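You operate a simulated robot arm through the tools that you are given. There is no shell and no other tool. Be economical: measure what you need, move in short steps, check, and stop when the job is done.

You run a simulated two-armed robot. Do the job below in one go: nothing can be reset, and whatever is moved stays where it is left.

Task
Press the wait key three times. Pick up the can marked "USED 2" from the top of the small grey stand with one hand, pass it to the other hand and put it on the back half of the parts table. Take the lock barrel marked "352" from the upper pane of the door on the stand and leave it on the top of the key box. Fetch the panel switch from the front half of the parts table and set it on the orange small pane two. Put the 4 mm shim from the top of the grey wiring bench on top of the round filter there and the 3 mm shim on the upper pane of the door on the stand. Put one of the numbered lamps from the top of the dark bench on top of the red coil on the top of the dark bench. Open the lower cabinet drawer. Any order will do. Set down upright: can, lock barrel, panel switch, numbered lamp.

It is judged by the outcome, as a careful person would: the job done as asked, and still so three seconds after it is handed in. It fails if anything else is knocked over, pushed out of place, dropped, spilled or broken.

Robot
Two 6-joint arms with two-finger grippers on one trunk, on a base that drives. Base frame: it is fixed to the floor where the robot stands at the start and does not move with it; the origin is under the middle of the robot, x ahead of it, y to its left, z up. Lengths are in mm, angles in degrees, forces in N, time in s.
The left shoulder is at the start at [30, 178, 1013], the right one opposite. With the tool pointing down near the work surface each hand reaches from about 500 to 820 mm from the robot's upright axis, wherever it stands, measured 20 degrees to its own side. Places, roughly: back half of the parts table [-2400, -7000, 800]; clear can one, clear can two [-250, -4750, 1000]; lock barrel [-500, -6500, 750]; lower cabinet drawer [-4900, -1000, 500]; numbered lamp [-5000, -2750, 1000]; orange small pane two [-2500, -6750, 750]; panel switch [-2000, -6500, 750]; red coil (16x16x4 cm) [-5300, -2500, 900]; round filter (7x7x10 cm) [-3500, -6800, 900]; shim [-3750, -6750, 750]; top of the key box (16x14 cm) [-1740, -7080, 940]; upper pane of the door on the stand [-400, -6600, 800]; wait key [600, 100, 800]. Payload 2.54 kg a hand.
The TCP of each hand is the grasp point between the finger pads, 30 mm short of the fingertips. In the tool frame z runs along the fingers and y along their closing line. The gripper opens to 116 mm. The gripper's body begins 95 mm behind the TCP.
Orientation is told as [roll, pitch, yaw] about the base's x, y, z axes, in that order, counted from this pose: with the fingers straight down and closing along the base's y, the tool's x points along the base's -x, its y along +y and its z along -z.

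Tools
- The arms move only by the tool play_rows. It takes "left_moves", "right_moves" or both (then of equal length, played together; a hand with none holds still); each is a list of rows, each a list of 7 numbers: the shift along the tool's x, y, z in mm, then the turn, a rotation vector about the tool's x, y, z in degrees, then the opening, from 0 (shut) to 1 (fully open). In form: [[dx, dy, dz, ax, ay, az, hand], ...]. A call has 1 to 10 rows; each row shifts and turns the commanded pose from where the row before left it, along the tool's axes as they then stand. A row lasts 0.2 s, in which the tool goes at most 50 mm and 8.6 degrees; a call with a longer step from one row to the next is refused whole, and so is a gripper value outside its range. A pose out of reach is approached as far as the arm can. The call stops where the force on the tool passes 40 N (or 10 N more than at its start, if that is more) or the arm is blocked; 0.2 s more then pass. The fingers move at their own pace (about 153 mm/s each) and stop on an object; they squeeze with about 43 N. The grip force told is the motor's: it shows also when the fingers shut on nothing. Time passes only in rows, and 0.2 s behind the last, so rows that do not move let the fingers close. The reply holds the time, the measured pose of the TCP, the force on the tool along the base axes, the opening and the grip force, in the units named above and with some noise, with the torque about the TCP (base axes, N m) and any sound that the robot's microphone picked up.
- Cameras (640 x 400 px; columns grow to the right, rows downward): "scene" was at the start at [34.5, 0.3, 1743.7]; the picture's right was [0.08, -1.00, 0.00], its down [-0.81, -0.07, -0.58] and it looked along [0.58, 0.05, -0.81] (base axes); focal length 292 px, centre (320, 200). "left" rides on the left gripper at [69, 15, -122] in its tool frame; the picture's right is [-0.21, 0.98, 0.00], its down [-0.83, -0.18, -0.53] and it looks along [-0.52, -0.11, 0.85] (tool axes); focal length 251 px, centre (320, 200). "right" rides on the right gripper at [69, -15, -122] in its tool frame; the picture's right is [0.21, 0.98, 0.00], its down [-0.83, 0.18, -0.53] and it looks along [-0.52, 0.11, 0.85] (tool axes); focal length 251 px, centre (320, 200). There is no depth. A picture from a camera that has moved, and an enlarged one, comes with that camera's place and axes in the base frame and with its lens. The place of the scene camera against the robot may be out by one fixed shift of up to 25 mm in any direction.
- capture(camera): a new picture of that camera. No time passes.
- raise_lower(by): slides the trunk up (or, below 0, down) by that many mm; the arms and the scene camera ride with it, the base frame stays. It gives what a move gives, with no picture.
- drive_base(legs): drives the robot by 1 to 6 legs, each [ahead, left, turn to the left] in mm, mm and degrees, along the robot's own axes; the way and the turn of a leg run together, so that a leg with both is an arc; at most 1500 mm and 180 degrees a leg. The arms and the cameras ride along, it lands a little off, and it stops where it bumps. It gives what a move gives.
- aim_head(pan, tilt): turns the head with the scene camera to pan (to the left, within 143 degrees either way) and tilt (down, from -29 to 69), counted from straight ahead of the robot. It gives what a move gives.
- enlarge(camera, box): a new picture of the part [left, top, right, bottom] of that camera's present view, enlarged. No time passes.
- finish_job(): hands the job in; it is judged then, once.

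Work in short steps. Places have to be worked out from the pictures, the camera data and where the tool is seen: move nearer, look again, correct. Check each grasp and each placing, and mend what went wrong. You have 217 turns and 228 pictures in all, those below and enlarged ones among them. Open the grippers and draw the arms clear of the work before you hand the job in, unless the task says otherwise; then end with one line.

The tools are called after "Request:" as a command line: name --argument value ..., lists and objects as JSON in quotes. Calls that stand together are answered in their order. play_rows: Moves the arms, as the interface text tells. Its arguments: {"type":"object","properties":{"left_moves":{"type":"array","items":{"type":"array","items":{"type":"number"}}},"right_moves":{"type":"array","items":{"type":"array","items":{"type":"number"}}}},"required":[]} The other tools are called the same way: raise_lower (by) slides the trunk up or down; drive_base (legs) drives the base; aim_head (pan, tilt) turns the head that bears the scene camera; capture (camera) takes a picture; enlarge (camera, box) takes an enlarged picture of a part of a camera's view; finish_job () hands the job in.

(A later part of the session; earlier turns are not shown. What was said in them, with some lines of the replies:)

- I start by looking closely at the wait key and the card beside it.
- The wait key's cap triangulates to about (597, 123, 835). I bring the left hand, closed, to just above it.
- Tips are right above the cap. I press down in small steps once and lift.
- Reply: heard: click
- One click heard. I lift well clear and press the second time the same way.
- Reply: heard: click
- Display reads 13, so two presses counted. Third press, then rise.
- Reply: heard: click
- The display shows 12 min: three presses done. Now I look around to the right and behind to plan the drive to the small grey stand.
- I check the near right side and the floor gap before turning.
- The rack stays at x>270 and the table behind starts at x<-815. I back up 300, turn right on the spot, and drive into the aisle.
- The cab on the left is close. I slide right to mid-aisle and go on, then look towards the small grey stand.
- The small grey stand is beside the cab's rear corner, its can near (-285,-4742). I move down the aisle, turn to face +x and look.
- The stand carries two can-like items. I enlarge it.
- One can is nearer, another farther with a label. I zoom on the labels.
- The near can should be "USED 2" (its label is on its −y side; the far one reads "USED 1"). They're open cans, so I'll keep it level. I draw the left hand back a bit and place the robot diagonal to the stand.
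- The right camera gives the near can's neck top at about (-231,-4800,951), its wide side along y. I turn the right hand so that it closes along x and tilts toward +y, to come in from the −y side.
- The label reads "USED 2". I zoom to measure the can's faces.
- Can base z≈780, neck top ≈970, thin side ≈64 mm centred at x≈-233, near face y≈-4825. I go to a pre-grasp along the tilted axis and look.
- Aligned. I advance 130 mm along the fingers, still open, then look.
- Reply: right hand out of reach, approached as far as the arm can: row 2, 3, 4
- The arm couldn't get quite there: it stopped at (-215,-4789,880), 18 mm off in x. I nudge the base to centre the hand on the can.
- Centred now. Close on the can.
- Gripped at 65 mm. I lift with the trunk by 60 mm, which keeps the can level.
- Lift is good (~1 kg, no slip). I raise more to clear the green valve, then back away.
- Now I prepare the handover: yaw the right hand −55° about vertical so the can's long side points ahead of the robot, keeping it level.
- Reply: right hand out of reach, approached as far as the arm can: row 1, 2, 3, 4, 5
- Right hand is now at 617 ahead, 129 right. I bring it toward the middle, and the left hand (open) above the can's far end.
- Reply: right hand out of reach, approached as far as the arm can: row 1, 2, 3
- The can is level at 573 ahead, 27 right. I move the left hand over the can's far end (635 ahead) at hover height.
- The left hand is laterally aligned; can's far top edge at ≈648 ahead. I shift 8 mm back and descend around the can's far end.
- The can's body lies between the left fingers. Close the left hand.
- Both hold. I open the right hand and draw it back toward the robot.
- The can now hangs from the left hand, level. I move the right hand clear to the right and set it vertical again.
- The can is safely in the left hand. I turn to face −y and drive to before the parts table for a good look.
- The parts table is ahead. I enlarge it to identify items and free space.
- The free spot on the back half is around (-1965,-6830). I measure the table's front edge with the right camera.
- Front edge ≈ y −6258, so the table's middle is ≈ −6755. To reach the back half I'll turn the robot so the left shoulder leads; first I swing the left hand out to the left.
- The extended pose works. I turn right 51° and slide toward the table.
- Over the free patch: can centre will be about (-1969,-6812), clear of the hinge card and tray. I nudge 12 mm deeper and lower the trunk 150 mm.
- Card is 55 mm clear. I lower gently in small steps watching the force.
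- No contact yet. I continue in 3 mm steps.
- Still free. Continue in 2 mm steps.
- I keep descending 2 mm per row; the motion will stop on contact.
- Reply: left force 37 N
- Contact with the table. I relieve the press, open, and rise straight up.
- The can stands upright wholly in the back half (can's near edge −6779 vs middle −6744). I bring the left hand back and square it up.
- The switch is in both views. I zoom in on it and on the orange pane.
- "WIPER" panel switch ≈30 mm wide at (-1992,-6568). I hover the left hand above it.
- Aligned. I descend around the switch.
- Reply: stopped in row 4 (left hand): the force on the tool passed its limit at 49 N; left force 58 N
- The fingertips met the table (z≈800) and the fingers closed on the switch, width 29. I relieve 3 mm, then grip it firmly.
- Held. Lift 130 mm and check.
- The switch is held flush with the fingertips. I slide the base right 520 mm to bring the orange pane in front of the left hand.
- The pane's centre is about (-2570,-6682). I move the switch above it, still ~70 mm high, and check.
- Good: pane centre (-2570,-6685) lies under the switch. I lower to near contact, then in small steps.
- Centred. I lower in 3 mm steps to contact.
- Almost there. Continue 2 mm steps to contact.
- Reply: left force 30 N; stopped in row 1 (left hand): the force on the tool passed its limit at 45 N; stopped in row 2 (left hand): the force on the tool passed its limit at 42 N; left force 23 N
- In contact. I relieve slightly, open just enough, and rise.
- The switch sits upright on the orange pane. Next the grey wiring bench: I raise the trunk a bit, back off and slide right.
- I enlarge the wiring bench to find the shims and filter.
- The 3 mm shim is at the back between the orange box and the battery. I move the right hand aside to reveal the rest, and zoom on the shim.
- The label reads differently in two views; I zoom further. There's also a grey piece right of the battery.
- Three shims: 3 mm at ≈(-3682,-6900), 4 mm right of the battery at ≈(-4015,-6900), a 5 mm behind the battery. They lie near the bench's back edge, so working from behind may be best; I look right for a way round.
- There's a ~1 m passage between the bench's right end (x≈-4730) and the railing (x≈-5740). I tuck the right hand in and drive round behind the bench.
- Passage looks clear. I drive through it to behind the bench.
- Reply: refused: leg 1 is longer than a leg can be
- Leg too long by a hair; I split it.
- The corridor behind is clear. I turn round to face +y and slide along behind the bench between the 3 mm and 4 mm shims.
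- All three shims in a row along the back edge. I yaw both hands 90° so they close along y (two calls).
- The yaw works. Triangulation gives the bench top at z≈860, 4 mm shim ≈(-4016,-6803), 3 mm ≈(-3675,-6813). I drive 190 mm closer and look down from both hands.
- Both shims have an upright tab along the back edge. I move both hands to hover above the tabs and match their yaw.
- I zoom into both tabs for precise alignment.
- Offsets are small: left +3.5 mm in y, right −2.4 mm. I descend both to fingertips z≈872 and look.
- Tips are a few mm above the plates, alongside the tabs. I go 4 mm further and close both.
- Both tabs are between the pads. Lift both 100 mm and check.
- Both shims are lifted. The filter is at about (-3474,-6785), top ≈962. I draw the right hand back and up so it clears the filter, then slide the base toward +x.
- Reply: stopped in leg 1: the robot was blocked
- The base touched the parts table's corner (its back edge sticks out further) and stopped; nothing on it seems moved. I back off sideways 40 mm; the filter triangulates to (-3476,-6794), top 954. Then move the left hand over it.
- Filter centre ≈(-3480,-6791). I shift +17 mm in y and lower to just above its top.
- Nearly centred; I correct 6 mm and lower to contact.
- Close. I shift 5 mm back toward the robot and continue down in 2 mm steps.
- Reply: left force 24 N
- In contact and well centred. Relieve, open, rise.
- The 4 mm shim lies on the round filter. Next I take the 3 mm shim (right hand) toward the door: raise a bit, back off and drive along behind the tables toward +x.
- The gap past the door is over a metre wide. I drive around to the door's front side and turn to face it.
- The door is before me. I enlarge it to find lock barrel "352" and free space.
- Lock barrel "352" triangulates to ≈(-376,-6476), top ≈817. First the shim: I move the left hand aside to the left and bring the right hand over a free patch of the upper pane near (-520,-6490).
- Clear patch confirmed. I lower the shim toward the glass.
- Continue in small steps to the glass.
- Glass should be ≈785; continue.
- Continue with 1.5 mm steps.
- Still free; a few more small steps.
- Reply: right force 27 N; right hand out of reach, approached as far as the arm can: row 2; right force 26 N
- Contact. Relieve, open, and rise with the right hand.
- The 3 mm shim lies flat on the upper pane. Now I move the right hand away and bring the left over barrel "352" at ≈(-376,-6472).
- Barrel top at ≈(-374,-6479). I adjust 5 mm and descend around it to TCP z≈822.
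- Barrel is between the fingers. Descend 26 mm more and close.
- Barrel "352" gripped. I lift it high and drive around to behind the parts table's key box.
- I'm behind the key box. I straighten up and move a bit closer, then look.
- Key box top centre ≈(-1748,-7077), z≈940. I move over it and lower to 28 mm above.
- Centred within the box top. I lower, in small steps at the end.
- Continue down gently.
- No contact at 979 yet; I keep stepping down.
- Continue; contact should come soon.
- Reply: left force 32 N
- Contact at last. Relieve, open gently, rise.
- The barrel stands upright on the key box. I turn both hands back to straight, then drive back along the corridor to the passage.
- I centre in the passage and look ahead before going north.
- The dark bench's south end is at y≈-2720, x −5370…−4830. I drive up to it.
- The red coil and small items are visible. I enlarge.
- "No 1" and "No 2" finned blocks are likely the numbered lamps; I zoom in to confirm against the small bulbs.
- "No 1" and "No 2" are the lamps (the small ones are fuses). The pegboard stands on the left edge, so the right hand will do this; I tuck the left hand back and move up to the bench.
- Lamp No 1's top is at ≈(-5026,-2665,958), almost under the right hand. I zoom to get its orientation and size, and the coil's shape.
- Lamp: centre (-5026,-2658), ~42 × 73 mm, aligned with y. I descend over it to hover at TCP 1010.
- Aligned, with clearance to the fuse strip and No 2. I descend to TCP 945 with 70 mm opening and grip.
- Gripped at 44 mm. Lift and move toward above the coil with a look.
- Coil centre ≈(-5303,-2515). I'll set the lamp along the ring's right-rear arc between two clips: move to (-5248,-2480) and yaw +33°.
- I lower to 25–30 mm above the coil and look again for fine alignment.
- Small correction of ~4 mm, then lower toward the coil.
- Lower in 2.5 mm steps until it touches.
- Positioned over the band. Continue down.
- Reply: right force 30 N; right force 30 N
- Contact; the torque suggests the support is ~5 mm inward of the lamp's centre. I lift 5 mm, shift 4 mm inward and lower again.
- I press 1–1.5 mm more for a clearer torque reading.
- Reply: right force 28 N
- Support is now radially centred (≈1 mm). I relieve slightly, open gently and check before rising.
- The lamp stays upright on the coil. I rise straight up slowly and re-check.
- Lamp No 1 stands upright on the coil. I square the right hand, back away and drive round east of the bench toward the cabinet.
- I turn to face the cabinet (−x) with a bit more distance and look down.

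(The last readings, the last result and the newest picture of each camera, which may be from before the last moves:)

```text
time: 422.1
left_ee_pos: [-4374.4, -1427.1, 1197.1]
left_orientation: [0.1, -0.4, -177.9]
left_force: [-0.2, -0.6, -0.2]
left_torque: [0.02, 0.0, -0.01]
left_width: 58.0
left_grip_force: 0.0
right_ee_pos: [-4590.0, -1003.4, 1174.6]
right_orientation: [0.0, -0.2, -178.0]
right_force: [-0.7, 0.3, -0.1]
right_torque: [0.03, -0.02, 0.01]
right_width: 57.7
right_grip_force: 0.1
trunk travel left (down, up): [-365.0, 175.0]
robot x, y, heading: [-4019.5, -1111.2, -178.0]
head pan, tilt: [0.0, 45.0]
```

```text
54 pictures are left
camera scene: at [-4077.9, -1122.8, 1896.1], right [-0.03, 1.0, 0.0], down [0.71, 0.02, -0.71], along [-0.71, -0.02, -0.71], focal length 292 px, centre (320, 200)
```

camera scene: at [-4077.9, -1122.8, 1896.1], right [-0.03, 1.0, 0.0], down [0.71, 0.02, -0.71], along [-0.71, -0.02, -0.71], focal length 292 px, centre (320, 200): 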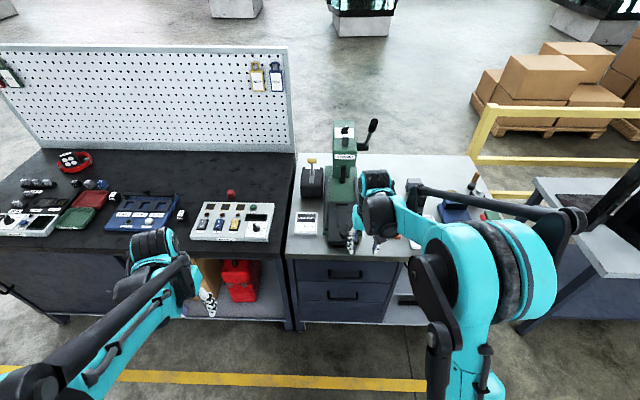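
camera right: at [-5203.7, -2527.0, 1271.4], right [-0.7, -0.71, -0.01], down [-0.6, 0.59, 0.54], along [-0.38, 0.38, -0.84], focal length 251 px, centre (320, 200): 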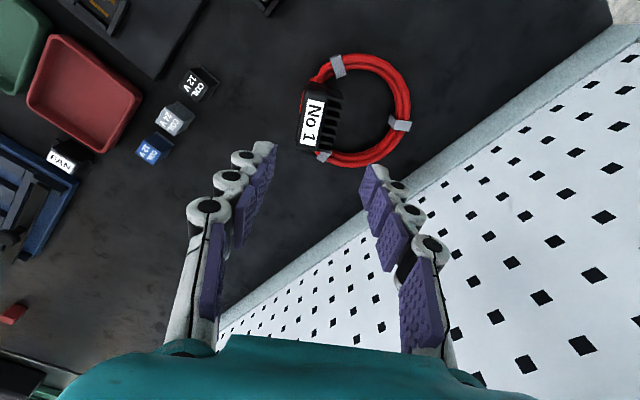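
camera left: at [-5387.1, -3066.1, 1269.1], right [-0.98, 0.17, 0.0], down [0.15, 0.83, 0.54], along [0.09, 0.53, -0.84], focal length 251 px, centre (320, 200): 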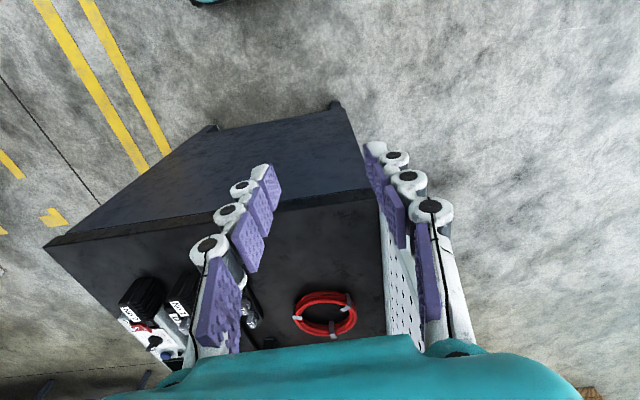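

The cabinet has two drawers; the lower handle is near (-4770,-1026, ~500). I'll use the right hand pointing forward with the fingers closing vertically. First pitch the hand forward.

Request:
play_rows --right_moves '[[10, 0, 0, 0, -8.5, 0, 0.5], [10, 0, 0, 0, -8.5, 0, 0.5], [10, 0, 0, 0, -8.5, 0, 0.5], [10, 0, -5, 0, -8.5, 0, 0.5], [5, 0, -10, 0, -8.5, 0, 0.5], [5, 0, -10, 0, -8.5, 0, 0.5], [5, 0, -10, 0, -8.5, 0, 0.5], [5, 0, -10, 0, -8.5, 0, 0.5], [5, 0, -10, 0, -8.5, 0, 0.5], [0, 0, -10, 0, -8.5, 0, 0.5]]'

Request:
play_rows --right_moves '[[0, 0, 0, 0, -5, 0, 0.5], [0, 0, 0, 0, 0, -8.5, 0.5], [0, 0, 0, 0, 0, -8.5, 0.5], [0, 0, 0, 0, 0, -8.5, 0.5], [0, 0, 0, 0, 0, -8.5, 0.5], [0, 0, 0, 0, 0, -8.5, 0.5], [0, 0, 0, 0, 0, -8.5, 0.5], [0, 0, 0, 0, 0, -8.5, 0.5], [0, 0, 0, 0, 0, -8.5, 0.5], [0, 0, 0, 0, 0, -8.5, 0.5]]'

Request:
capture --camera "scene"

```text
time: 424.3
left_ee_pos: [-4375.8, -1427.4, 1197.7]
left_orientation: [0.0, -0.4, -177.8]
left_force: [-0.3, -1.0, 0.1]
left_torque: [-0.02, 0.03, -0.02]
left_width: 58.0
left_grip_force: 0.0
right_ee_pos: [-4515.4, -1009.3, 1327.6]
right_orientation: [-1.1, -85.1, -176.8]
right_force: [-0.1, 0.0, 0.4]
right_torque: [-0.03, 0.0, 0.02]
right_width: 58.1
right_grip_force: 0.1
right hand out of reach, approached as far as the arm can: row 7, 8, 9, 10
trunk travel left (down, up): [-365.0, 175.0]
robot x, y, heading: [-4020.2, -1111.8, -177.9]
head pan, tilt: [0.0, 45.0]
```

```text
time: 426.5
left_ee_pos: [-4374.8, -1427.3, 1197.1]
left_orientation: [0.1, -0.5, -177.9]
left_force: [0.0, -0.5, 0.6]
left_torque: [0.0, 0.01, 0.03]
left_width: 58.2
left_grip_force: 0.2
right_ee_pos: [-4518.2, -1008.0, 1348.8]
right_orientation: [-90.0, -13.1, -88.0]
right_force: [-0.4, 0.3, -1.1]
right_torque: [0.03, 0.01, 0.03]
right_width: 58.0
right_grip_force: 0.1
right hand out of reach, approached as far as the arm can: row 1
trunk travel left (down, up): [-365.0, 175.0]
robot x, y, heading: [-4016.3, -1117.5, -178.1]
head pan, tilt: [0.0, 45.0]
```

```text
53 pictures are left
camera scene: at [-4077.8, -1122.7, 1896.1], right [-0.03, 1.0, 0.0], down [0.71, 0.02, -0.71], along [-0.71, -0.02, -0.71], focal length 292 px, centre (320, 200)
```

scene: 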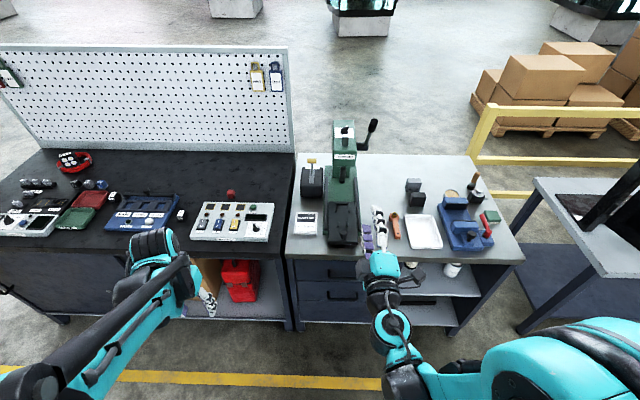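

The hand points forward. I finish the roll, then lower the trunk fully and bring the hand down.

Request:
play_rows --right_moves '[[0, 0, 0, 0, 0, -8, 0.5], [0, 0, 0, 0, 0, -5.5, 0.5], [0, 40, 0, 0, 0, 0, 0.5], [0, 45, 0, 0, 0, 0, 0.5], [0, 45, 0, 0, 0, 0, 0.5], [0, 45, 0, 0, 0, 0, 0.5]]'

Request:
raise_lower --by -360

Request:
play_rows --right_moves '[[0, 45, 0, 0, 0, 0, 0.5], [0, 45, 0, 0, 0, 0, 0.5], [0, 45, 0, 0, 0, 0, 0.5], [0, 45, 0, 0, 0, 0, 0.5], [0, 45, 0, 0, 0, 0, 0.5], [0, 40, 0, 0, 0, 0, 0.5]]'

Request:
capture --camera "right"

Request:
capture --camera "scene"

```text
time: 427.9
left_ee_pos: [-4375.4, -1427.7, 1198.0]
left_orientation: [0.0, -0.4, -177.9]
left_force: [-0.3, -0.5, 0.1]
left_torque: [0.01, -0.03, 0.0]
left_width: 58.1
left_grip_force: 0.1
right_ee_pos: [-4552.5, -1019.3, 1341.8]
right_orientation: [-90.0, 0.0, -88.0]
right_force: [0.2, 0.4, -0.6]
right_torque: [-0.01, 0.0, -0.02]
right_width: 57.9
right_grip_force: 0.0
right hand out of reach, approached as far as the arm can: row 3, 4, 5, 6
trunk travel left (down, up): [-365.0, 175.0]
robot x, y, heading: [-4017.8, -1110.3, -178.4]
head pan, tilt: [0.0, 45.0]
```

```text
time: 431.4
left_ee_pos: [-4374.0, -1427.0, 837.8]
left_orientation: [0.2, -0.4, -177.9]
left_force: [0.6, -0.9, -0.2]
left_torque: [0.0, -0.02, 0.03]
left_width: 57.7
left_grip_force: 0.1
right_ee_pos: [-4551.1, -1018.2, 982.5]
right_orientation: [-90.2, 0.1, -88.0]
right_force: [-0.5, 0.8, -0.1]
right_torque: [-0.01, 0.0, 0.0]
right_width: 57.9
right_grip_force: 0.0
trunk travel left (down, up): [-5.0, 535.0]
robot x, y, heading: [-4018.4, -1111.9, -178.3]
head pan, tilt: [0.0, 45.0]
```

```text
time: 432.8
left_ee_pos: [-4375.1, -1428.1, 838.3]
left_orientation: [0.0, -0.4, -177.8]
left_force: [-0.3, 0.0, -1.0]
left_torque: [-0.01, 0.0, 0.03]
left_width: 57.9
left_grip_force: 0.1
right_ee_pos: [-4625.8, -1039.7, 950.5]
right_orientation: [-90.1, 0.1, -88.0]
right_force: [0.2, -0.4, 0.3]
right_torque: [-0.02, -0.01, -0.01]
right_width: 58.2
right_grip_force: 0.0
right hand out of reach, approached as far as the arm can: row 1, 2, 3, 4, 5, 6
trunk travel left (down, up): [-5.0, 535.0]
robot x, y, heading: [-4018.1, -1109.7, -178.3]
head pan, tilt: [0.0, 45.0]
```

```text
52 pictures are left
camera right: at [-4507.6, -966.3, 967.5], right [-0.01, 0.22, -0.98], down [0.56, -0.81, -0.18], along [-0.83, -0.55, -0.11], focal length 251 px, centre (320, 200)
```

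right: 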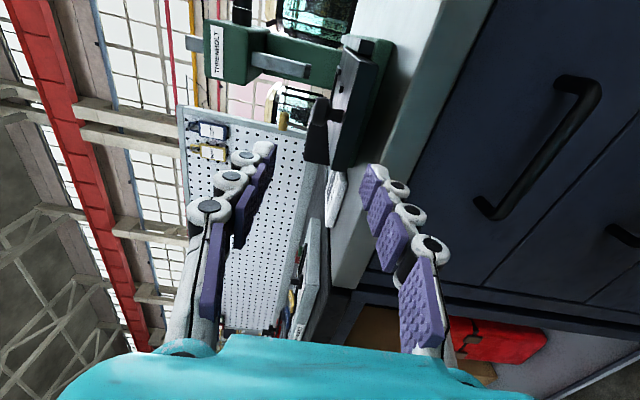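

```text
51 pictures are left
camera scene: at [-4077.8, -1122.7, 1536.1], right [-0.03, 1.0, 0.0], down [0.71, 0.02, -0.71], along [-0.71, -0.02, -0.71], focal length 292 px, centre (320, 200)
```

scene: 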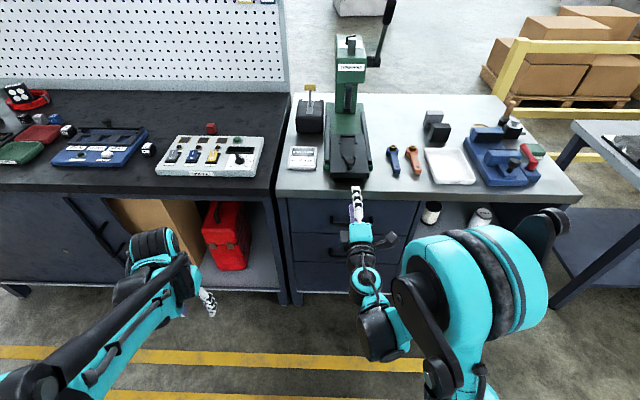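

A level hand can't reach that low. I'll tilt it ~45° down (fingers straddling the bar diagonally): first draw back and pitch down.

Request:
play_rows --right_moves '[[0, 0, -40, 0, 0, 0, 0.6], [0, 0, -40, 0, 0, 0, 0.6], [0, 0, -30, -8.5, 0, 0, 0.6], [0, 0, 0, -8.5, 0, 0, 0.6], [0, 0, 0, -8.5, 0, 0, 0.6], [0, 0, 0, -8.5, 0, 0, 0.6], [0, 0, 0, -8.5, 0, 0, 0.6], [0, 0, 0, -5, 0, 0, 0.6]]'

Request:
play_rows --right_moves '[[0, 30, 30, 0, 0, 0, 0.6], [0, 30, 30, 0, 0, 0, 0.6], [0, 30, 30, 0, 0, 0, 0.6], [0, 30, 30, 0, 0, 0, 0.6], [0, 30, 30, 0, 0, 0, 0.6], [0, 30, 30, 0, 0, 0, 0.6], [0, 30, 30, 0, 0, 0, 0.6], [0, 30, 30, 0, 0, 0, 0.6], [0, 30, 30, 0, 0, 0, 0.6]]'

Request:
capture --camera "scene"

```text
time: 434.6
left_ee_pos: [-4375.7, -1427.5, 837.1]
left_orientation: [0.1, -0.4, -177.9]
left_force: [-0.1, 1.2, 0.5]
left_torque: [0.01, -0.01, -0.03]
left_width: 58.2
left_grip_force: 0.0
right_ee_pos: [-4526.5, -1038.8, 977.4]
right_orientation: [-42.5, 0.1, -88.0]
right_force: [-0.1, -0.1, 0.4]
right_torque: [0.01, 0.02, -0.01]
right_width: 69.6
right_grip_force: 0.1
right hand out of reach, approached as far as the arm can: row 1, 2
trunk travel left (down, up): [-5.0, 535.0]
robot x, y, heading: [-4016.4, -1117.3, -178.1]
head pan, tilt: [0.0, 45.0]
```

```text
time: 436.6
left_ee_pos: [-4376.3, -1427.0, 836.0]
left_orientation: [0.1, -0.3, -178.0]
left_force: [-0.1, -0.2, 0.4]
left_torque: [-0.01, -0.01, -0.02]
left_width: 58.2
left_grip_force: 0.1
right_ee_pos: [-4584.6, -1063.2, 742.6]
right_orientation: [-42.3, 0.2, -88.0]
right_force: [0.2, -0.2, -1.1]
right_torque: [-0.01, 0.0, 0.01]
right_width: 69.5
right_grip_force: 0.1
right hand out of reach, approached as far as the arm can: row 5, 6, 7, 8, 9
trunk travel left (down, up): [-5.0, 535.0]
robot x, y, heading: [-4014.0, -1115.3, -178.0]
head pan, tilt: [0.0, 45.0]
```

```text
50 pictures are left
camera scene: at [-4078.9, -1123.0, 1536.0], right [-0.03, 1.0, 0.0], down [0.71, 0.02, -0.71], along [-0.71, -0.02, -0.71], focal length 292 px, centre (320, 200)
```

scene: 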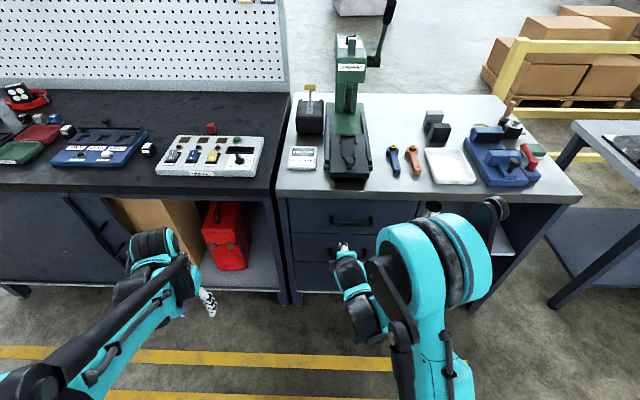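

I zoom on the drawer handles to locate them.

Request:
enlarge --camera "scene" --box '[270, 190, 430, 310]'

Request:
capture --camera "right"

```text
3.33 times, centred on (350, 250) of scene
camera zoom: at [-4078.9, -1123.0, 1536.0], right [-0.03, 1.0, 0.0], down [0.71, 0.02, -0.71], along [-0.71, -0.02, -0.71], focal length 974 px, centre (220, 33)
```

zoom: 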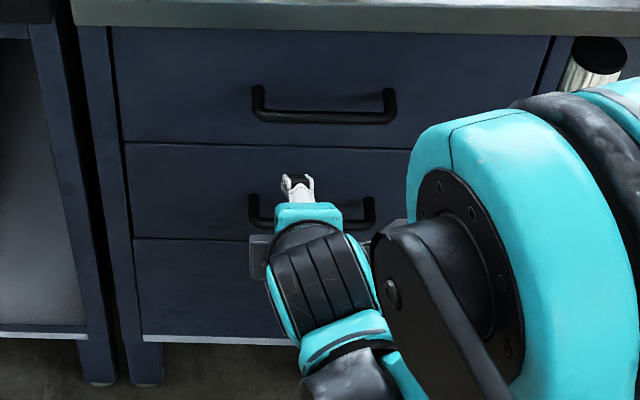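

```text
48 pictures are left
camera right: at [-4516.4, -990.9, 844.3], right [0.71, 0.24, -0.66], down [0.52, -0.81, 0.27], along [-0.47, -0.54, -0.7], focal length 251 px, centre (320, 200)
```

right: 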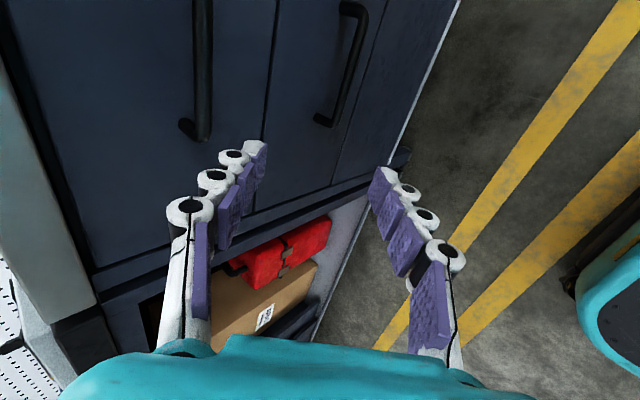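

The lower handle bar triangulates to (-4767,-1028,~518). I move to a pre-grasp 100 mm back along the finger axis.

Request:
play_rows --right_moves '[[7.8, 3.5, 37.6, 0, 0, 0, 0.5], [7.8, 3.5, 37.6, 0, 0, 0, 0.5], [7.8, 3.5, 37.6, 0, 0, 0, 0.5], [7.8, 3.5, 37.6, 0, 0, 0, 0.5], [7.8, 3.5, 37.6, 0, 0, 0, 0.5], [0, 0, 0, 0, 0, 0, 0.5]]'

Request:
capture --camera "right"

```text
time: 438.0
left_ee_pos: [-4375.0, -1427.1, 837.5]
left_orientation: [0.1, -0.3, -177.9]
left_force: [-0.4, 0.2, -0.2]
left_torque: [0.01, 0.04, -0.03]
left_width: 57.9
left_grip_force: 0.1
right_ee_pos: [-4716.0, -1029.9, 609.5]
right_orientation: [-42.8, 0.1, -88.0]
right_force: [-0.1, -0.4, -0.5]
right_torque: [0.01, 0.01, -0.01]
right_width: 57.9
right_grip_force: 0.1
right hand out of reach, approached as far as the arm can: row 1, 2, 3
trunk travel left (down, up): [-5.0, 535.0]
robot x, y, heading: [-4015.1, -1116.3, -178.5]
head pan, tilt: [0.0, 45.0]
```

```text
47 pictures are left
camera right: at [-4646.2, -958.3, 711.4], right [0.71, 0.24, -0.66], down [0.52, -0.81, 0.27], along [-0.47, -0.54, -0.7], focal length 251 px, centre (320, 200)
```

right: 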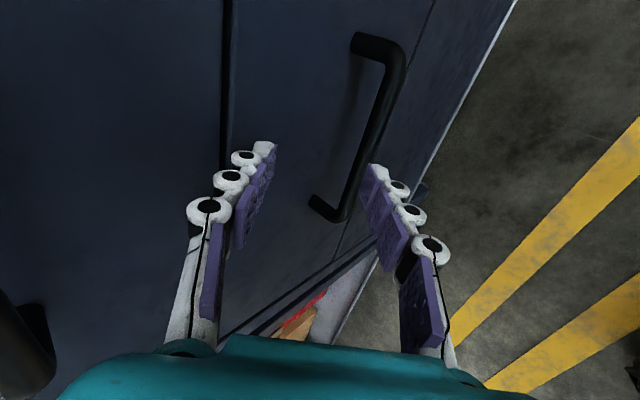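

The bar is offset ~35–40 mm toward tool +y (down/back). I shift 35 mm and look again.

Request:
play_rows --right_moves '[[0, 18, 0, 0, 0, 0, 0.6], [0, 17, 0, 0, 0, 0, 0.6], [0, 0, 0, 0, 0, 0, 0.6]]'

Request:
capture --camera "right"

```text
time: 438.8
left_ee_pos: [-4374.9, -1427.7, 837.9]
left_orientation: [0.1, -0.4, -177.8]
left_force: [-0.5, -0.7, -0.3]
left_torque: [0.01, 0.02, -0.02]
left_width: 57.9
left_grip_force: 0.1
right_ee_pos: [-4710.3, -1031.8, 598.8]
right_orientation: [-42.5, 0.0, -88.0]
right_force: [0.7, 1.0, 0.0]
right_torque: [-0.03, 0.01, 0.0]
right_width: 69.5
right_grip_force: 0.1
right hand out of reach, approached as far as the arm can: row 1, 2
trunk travel left (down, up): [-5.0, 535.0]
robot x, y, heading: [-4017.0, -1115.1, -178.1]
head pan, tilt: [0.0, 45.0]
```

```text
46 pictures are left
camera right: at [-4641.9, -961.0, 699.8], right [0.71, 0.24, -0.66], down [0.52, -0.81, 0.27], along [-0.47, -0.54, -0.7], focal length 251 px, centre (320, 200)
```

right: 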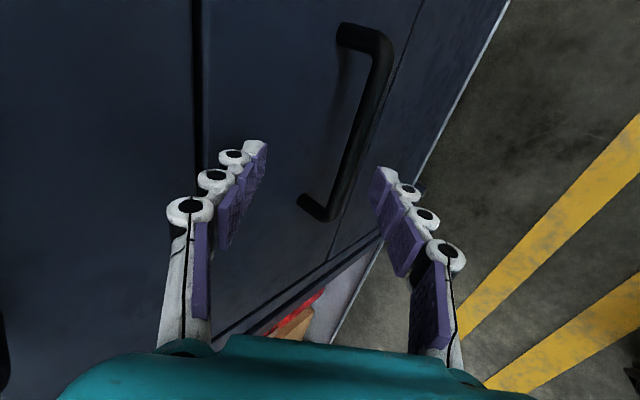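

The arm is at its limit in that tilt. I steepen the hand by 10° (easier to reach down) and approach the bar at ≈(-4758,-1030,507) again.

Request:
play_rows --right_moves '[[0, 0, 0, -5, 0, 0, 0.65], [0, 0, 0, -5, 0, 0, 0.65], [0, 8, 13, 0, 0, 0, 0.65], [0, 0, 0, 0, 0, 0, 0.65]]'

Request:
capture --camera "right"

```text
time: 439.8
left_ee_pos: [-4373.9, -1428.6, 837.0]
left_orientation: [0.1, -0.4, -178.0]
left_force: [-0.9, -0.5, -0.1]
left_torque: [0.01, -0.02, 0.01]
left_width: 58.2
left_grip_force: 0.0
right_ee_pos: [-4710.8, -1031.1, 582.9]
right_orientation: [-32.7, 0.1, -88.0]
right_force: [-0.2, 0.5, 0.4]
right_torque: [0.01, -0.05, -0.01]
right_width: 75.6
right_grip_force: 0.1
trunk travel left (down, up): [-5.0, 535.0]
robot x, y, heading: [-4015.3, -1117.4, -178.2]
head pan, tilt: [0.0, 45.0]
```

```text
45 pictures are left
camera right: at [-4660.9, -961.3, 694.9], right [0.81, 0.24, -0.53], down [0.47, -0.81, 0.35], along [-0.34, -0.53, -0.77], focal length 251 px, centre (320, 200)
```

right: 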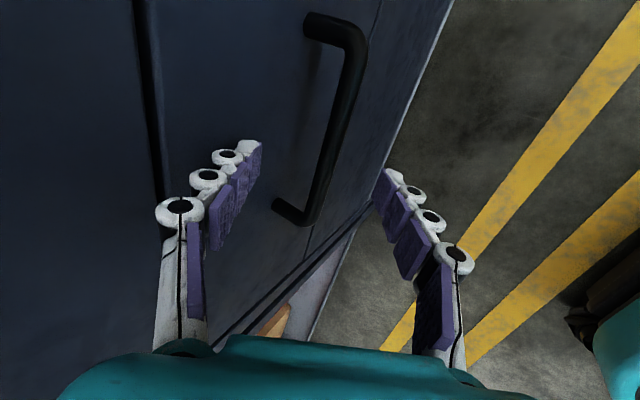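

Now the bar is ~83 mm ahead and 13 mm off to tool +y. I centre, narrow the opening to ~45 mm and advance 50 mm.

Request:
play_rows --right_moves '[[0, 13, 0, 0, 0, 0, 0.4], [0, 0, 25, 0, 0, 0, 0.4], [0, 0, 25, 0, 0, 0, 0.4], [0, 0, 0, 0, 0, 0, 0.4]]'

Request:
capture --camera "right"

```text
time: 440.8
left_ee_pos: [-4373.8, -1427.6, 837.9]
left_orientation: [0.1, -0.3, -177.9]
left_force: [-0.2, 0.2, 0.0]
left_torque: [0.01, 0.0, -0.02]
left_width: 58.1
left_grip_force: 0.0
right_ee_pos: [-4726.8, -1032.5, 532.4]
right_orientation: [-32.8, 0.1, -87.9]
right_force: [1.0, -0.1, 0.5]
right_torque: [0.01, 0.0, 0.02]
right_width: 46.0
right_grip_force: 0.1
trunk travel left (down, up): [-5.0, 535.0]
robot x, y, heading: [-4017.3, -1114.9, -178.1]
head pan, tilt: [0.0, 45.0]
```

```text
44 pictures are left
camera right: at [-4676.8, -961.5, 644.8], right [0.81, 0.24, -0.53], down [0.47, -0.81, 0.35], along [-0.34, -0.53, -0.77], focal length 251 px, centre (320, 200)
```

right: 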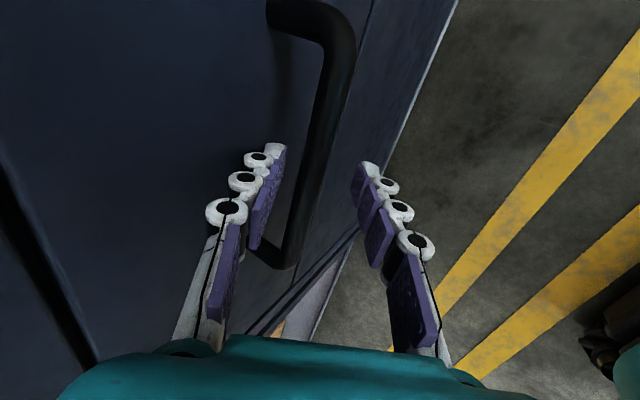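

The bar is centred between the fingertips. I advance 13 mm more and close.

Request:
play_rows --right_moves '[[0, 0, 7, 0, 0, 0, 0.36], [0, 0, 6, 0, 0, 0, 0.34], [0, 0, 0, 0, 0, 0, 0.34]]'

Request:
play_rows --right_moves '[[0, 0, 0, 0, 0, 0, 0.2], [0, 0, 0, 0, 0, 0, 0], [0, 0, 0, 0, 0, 0, 0], [0, 0, 0, 0, 0, 0, 0]]'

Request:
capture --camera "right"

```text
time: 441.6
left_ee_pos: [-4374.9, -1427.6, 837.0]
left_orientation: [0.2, -0.4, -177.9]
left_force: [-1.4, 0.3, 0.4]
left_torque: [-0.01, -0.03, 0.03]
left_width: 57.8
left_grip_force: 0.1
right_ee_pos: [-4734.7, -1032.5, 522.5]
right_orientation: [-32.7, 0.1, -88.0]
right_force: [1.6, 0.1, -0.5]
right_torque: [0.01, -0.03, -0.04]
right_width: 39.8
right_grip_force: 0.2
trunk travel left (down, up): [-5.0, 535.0]
robot x, y, heading: [-4014.8, -1118.1, -178.3]
head pan, tilt: [0.0, 45.0]
```

```text
time: 442.6
left_ee_pos: [-4375.2, -1428.2, 838.8]
left_orientation: [0.1, -0.4, -177.9]
left_force: [0.3, 0.0, 0.2]
left_torque: [0.02, 0.02, -0.01]
left_width: 58.4
left_grip_force: 0.0
right_ee_pos: [-4734.5, -1031.6, 523.2]
right_orientation: [-32.9, 0.1, -88.1]
right_force: [0.0, 0.5, 13.5]
right_torque: [-0.61, -0.11, -0.52]
right_width: 11.8
right_grip_force: 37.1
trunk travel left (down, up): [-5.0, 535.0]
robot x, y, heading: [-4015.6, -1115.5, -178.4]
head pan, tilt: [0.0, 45.0]
```

```text
43 pictures are left
camera right: at [-4682.9, -961.1, 635.3], right [0.81, 0.24, -0.53], down [0.47, -0.81, 0.35], along [-0.34, -0.53, -0.77], focal length 251 px, centre (320, 200)
```

right: 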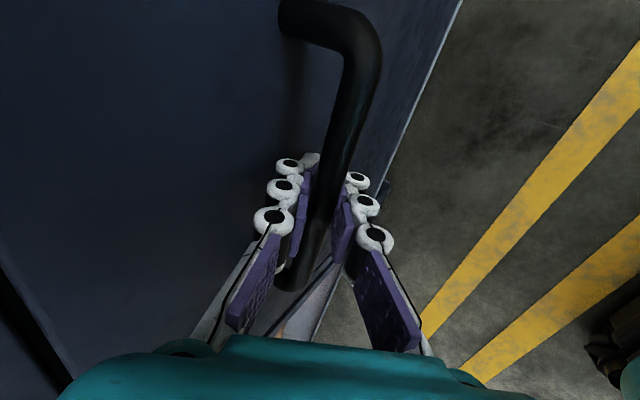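

The bar is gripped (12 mm). I pull by driving straight back, first 80 mm.

Request:
drive_base --legs '[[-80, 2.5, 0]]'

Request:
capture --camera "scene"

```text
time: 443.6
left_ee_pos: [-4293.5, -1428.5, 837.4]
left_orientation: [0.1, -0.4, -177.9]
left_force: [0.2, 0.4, 0.2]
left_torque: [0.01, -0.01, 0.01]
left_width: 57.9
left_grip_force: 0.0
right_ee_pos: [-4654.3, -1032.7, 522.9]
right_orientation: [-32.8, 0.1, -88.0]
right_force: [1.1, -0.7, 6.5]
right_torque: [-0.4, 0.01, -0.6]
right_width: 11.8
right_grip_force: 38.1
trunk travel left (down, up): [-5.0, 535.0]
robot x, y, heading: [-3938.3, -1118.4, -178.0]
head pan, tilt: [0.0, 45.0]
```

```text
42 pictures are left
camera scene: at [-3996.5, -1122.7, 1536.1], right [-0.03, 1.0, 0.0], down [0.71, 0.02, -0.71], along [-0.71, -0.02, -0.71], focal length 292 px, centre (320, 200)
```

scene: 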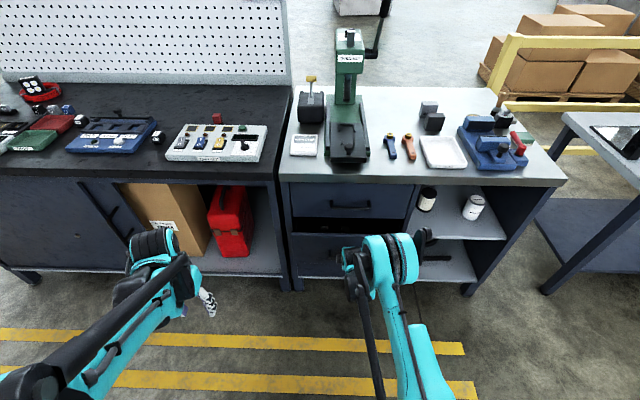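

The drawer is coming open. I pull another 200 mm.

Request:
drive_base --legs '[[-200, 7, 0]]'

Request:
capture --camera "scene"

```text
time: 445.2
left_ee_pos: [-4094.1, -1427.8, 838.4]
left_orientation: [0.2, -0.4, -177.8]
left_force: [-0.1, -0.8, 0.5]
left_torque: [0.02, 0.02, -0.02]
left_width: 58.0
left_grip_force: 0.1
right_ee_pos: [-4455.0, -1033.3, 521.5]
right_orientation: [-32.7, 0.1, -88.0]
right_force: [-0.1, 16.8, 7.1]
right_torque: [-0.37, -0.07, -0.62]
right_width: 11.8
right_grip_force: 37.0
trunk travel left (down, up): [-5.0, 535.0]
robot x, y, heading: [-3739.7, -1116.3, -178.0]
head pan, tilt: [0.0, 45.0]
```

```text
41 pictures are left
camera scene: at [-3797.5, -1122.0, 1536.2], right [-0.03, 1.0, 0.0], down [0.71, 0.02, -0.71], along [-0.71, -0.02, -0.71], focal length 292 px, centre (320, 200)
```

scene: 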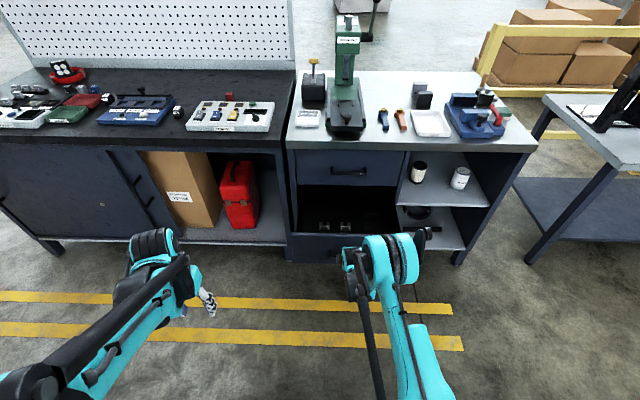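

Open ~280 mm, with no end-stop force. I pull 80 mm more.

Request:
drive_base --legs '[[-80, 0, 0]]'

Request:
enlarge --camera "scene" --box '[260, 130, 460, 290]'

```text
time: 446.2
left_ee_pos: [-4049.0, -1426.9, 838.3]
left_orientation: [0.1, -0.5, -177.9]
left_force: [0.0, 0.1, 0.9]
left_torque: [0.0, 0.0, 0.01]
left_width: 58.1
left_grip_force: 0.2
right_ee_pos: [-4412.7, -1031.3, 525.4]
right_orientation: [-33.7, 0.0, -88.1]
right_force: [-1.9, -0.2, 16.3]
right_torque: [-0.32, -0.13, -0.71]
right_width: 12.0
right_grip_force: 37.3
trunk travel left (down, up): [-5.0, 535.0]
robot x, y, heading: [-3692.2, -1114.3, -178.2]
head pan, tilt: [0.0, 45.0]
stopped in leg 1: the force on the tool passed its limit at 76 N (the readings are from after the stop); the commanded pose is now the measured one
```

```text
2.50 times, centred on (360, 210) of scene
camera zoom: at [-3750.4, -1122.0, 1536.1], right [-0.03, 1.0, 0.0], down [0.71, 0.02, -0.71], along [-0.71, -0.02, -0.71], focal length 730 px, centre (220, 175)
```

zoom: 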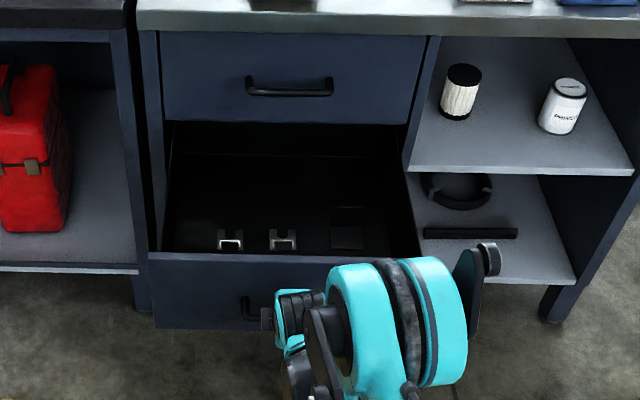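

The drawer reached its stop, fully open. I release the bar and withdraw along the finger axis.

Request:
play_rows --right_moves '[[0, 0, 0, 0, 0, 0, 0.2], [0, 0, 0, 0, 0, 0, 0.36], [0, 0, 0, 0, 0, 0, 0.36], [0, 0, -20, 0, 0, 0, 0.36], [0, 0, -40, 0, 0, 0, 0.36], [0, 0, -45, 0, 0, 0, 0.36], [0, 0, -45, 0, 0, 0, 0.5]]'

Request:
capture --camera "right"

```text
time: 447.8
left_ee_pos: [-4048.2, -1426.4, 836.8]
left_orientation: [0.1, -0.4, -177.8]
left_force: [-0.4, -0.2, -0.8]
left_torque: [-0.01, 0.02, -0.02]
left_width: 57.9
left_grip_force: 0.0
right_ee_pos: [-4333.3, -1029.4, 650.7]
right_orientation: [-33.5, 0.1, -88.0]
right_force: [-0.2, -0.4, -0.2]
right_torque: [0.0, -0.03, -0.01]
right_width: 58.1
right_grip_force: 0.0
trunk travel left (down, up): [-5.0, 535.0]
robot x, y, heading: [-3692.2, -1115.0, -178.4]
head pan, tilt: [0.0, 45.0]
```

```text
39 pictures are left
camera right: at [-4280.4, -957.3, 761.5], right [0.81, 0.24, -0.54], down [0.47, -0.81, 0.34], along [-0.35, -0.53, -0.77], focal length 251 px, centre (320, 200)
```

right: 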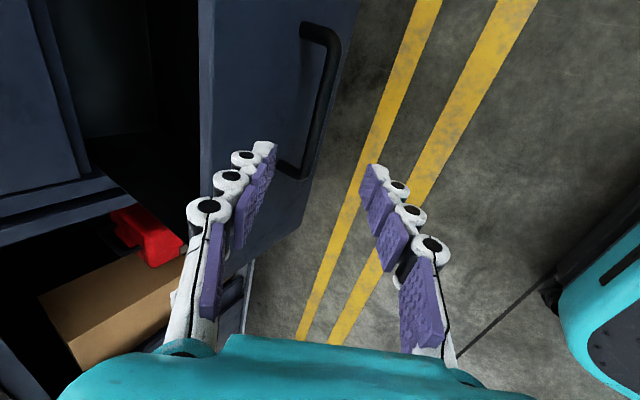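

Clear of the handle. I back off, raise the trunk, and check the drawer and the lamp on the coil once more.

Request:
drive_base --legs '[[-130, 0, 0]]'

Request:
raise_lower --by 250

Request:
aim_head --pan 22 --tilt 28

Request:
capture --camera "scene"

```text
time: 449.1
left_ee_pos: [-3922.1, -1421.6, 838.7]
left_orientation: [0.1, -0.5, -178.0]
left_force: [0.9, 0.8, -0.7]
left_torque: [0.01, 0.03, -0.02]
left_width: 57.8
left_grip_force: 0.1
right_ee_pos: [-4205.1, -1023.5, 649.9]
right_orientation: [-33.5, 0.1, -88.1]
right_force: [0.3, -0.2, -0.3]
right_torque: [0.03, 0.01, 0.04]
right_width: 58.1
right_grip_force: 0.0
trunk travel left (down, up): [-5.0, 535.0]
robot x, y, heading: [-3560.5, -1113.6, -178.4]
head pan, tilt: [0.0, 45.0]
```

```text
time: 451.6
left_ee_pos: [-3923.6, -1422.1, 1086.5]
left_orientation: [0.1, -0.4, -178.0]
left_force: [0.2, 0.6, -0.6]
left_torque: [0.02, 0.0, 0.02]
left_width: 57.8
left_grip_force: 0.1
right_ee_pos: [-4206.3, -1023.4, 899.3]
right_orientation: [-33.5, 0.2, -88.2]
right_force: [-0.5, -0.7, 0.7]
right_torque: [0.02, 0.01, 0.0]
right_width: 58.1
right_grip_force: 0.1
trunk travel left (down, up): [-255.0, 285.0]
robot x, y, heading: [-3563.7, -1108.4, -178.0]
head pan, tilt: [0.0, 45.0]
```

```text
time: 452.5
left_ee_pos: [-3922.1, -1421.6, 1086.3]
left_orientation: [0.1, -0.4, -178.0]
left_force: [-0.6, 0.3, 0.4]
left_torque: [-0.01, 0.06, -0.01]
left_width: 58.0
left_grip_force: 0.1
right_ee_pos: [-4206.3, -1021.9, 898.8]
right_orientation: [-33.5, 0.1, -88.2]
right_force: [0.6, 0.5, -0.9]
right_torque: [0.0, -0.01, 0.03]
right_width: 58.0
right_grip_force: 0.0
trunk travel left (down, up): [-255.0, 285.0]
robot x, y, heading: [-3564.2, -1108.6, -178.1]
head pan, tilt: [22.0, 28.0]
```

```text
38 pictures are left
camera scene: at [-3626.9, -1151.9, 1811.8], right [-0.4, 0.92, 0.0], down [0.43, 0.19, -0.88], along [-0.81, -0.35, -0.47], focal length 292 px, centre (320, 200)
```

scene: 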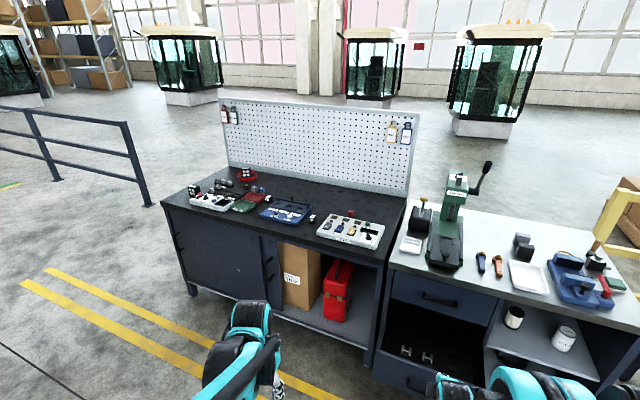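

Request:
enlarge --camera "scene" --box '[180, 150, 320, 230]'

Request:
enlarge --camera "scene" --box '[360, 260, 560, 400]'

```text
4.57 times, centred on (250, 190) of scene
camera zoom: at [-3626.9, -1151.9, 1811.8], right [-0.4, 0.92, 0.0], down [0.43, 0.19, -0.88], along [-0.81, -0.35, -0.47], focal length 1336 px, centre (640, 246)
```

zoom: 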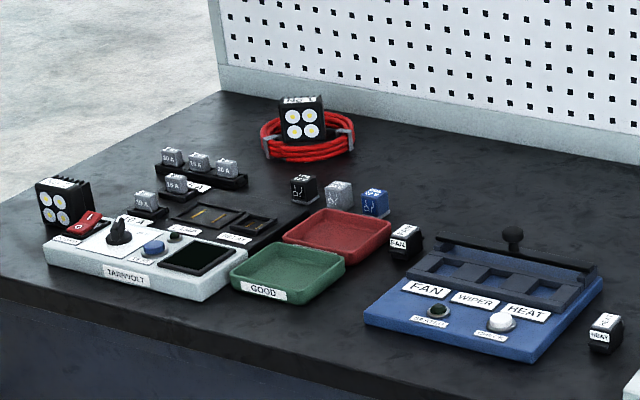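

```text
2.86 times, centred on (460, 330) of scene
camera zoom: at [-3626.9, -1151.9, 1811.8], right [-0.4, 0.92, 0.0], down [0.43, 0.19, -0.88], along [-0.81, -0.35, -0.47], focal length 835 px, centre (-80, -171)
```

zoom: 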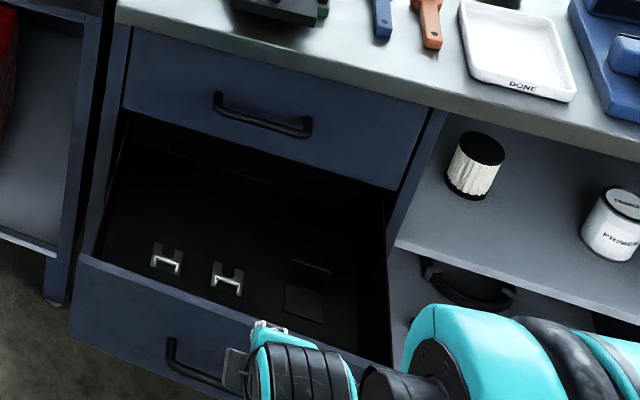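

The lamp stands upright on the coil and the drawer is fully open. Every item is done, both grippers are open and the arms are clear, so I hand in.

Request:
finish_job

```text
The job is handed in.
```

I did every part of the job and handed it in with both grippers open and the arms clear. While driving behind the wiring bench, the robot's base bumped a corner of the parts table once. It stopped there, and nothing on the table looked moved.
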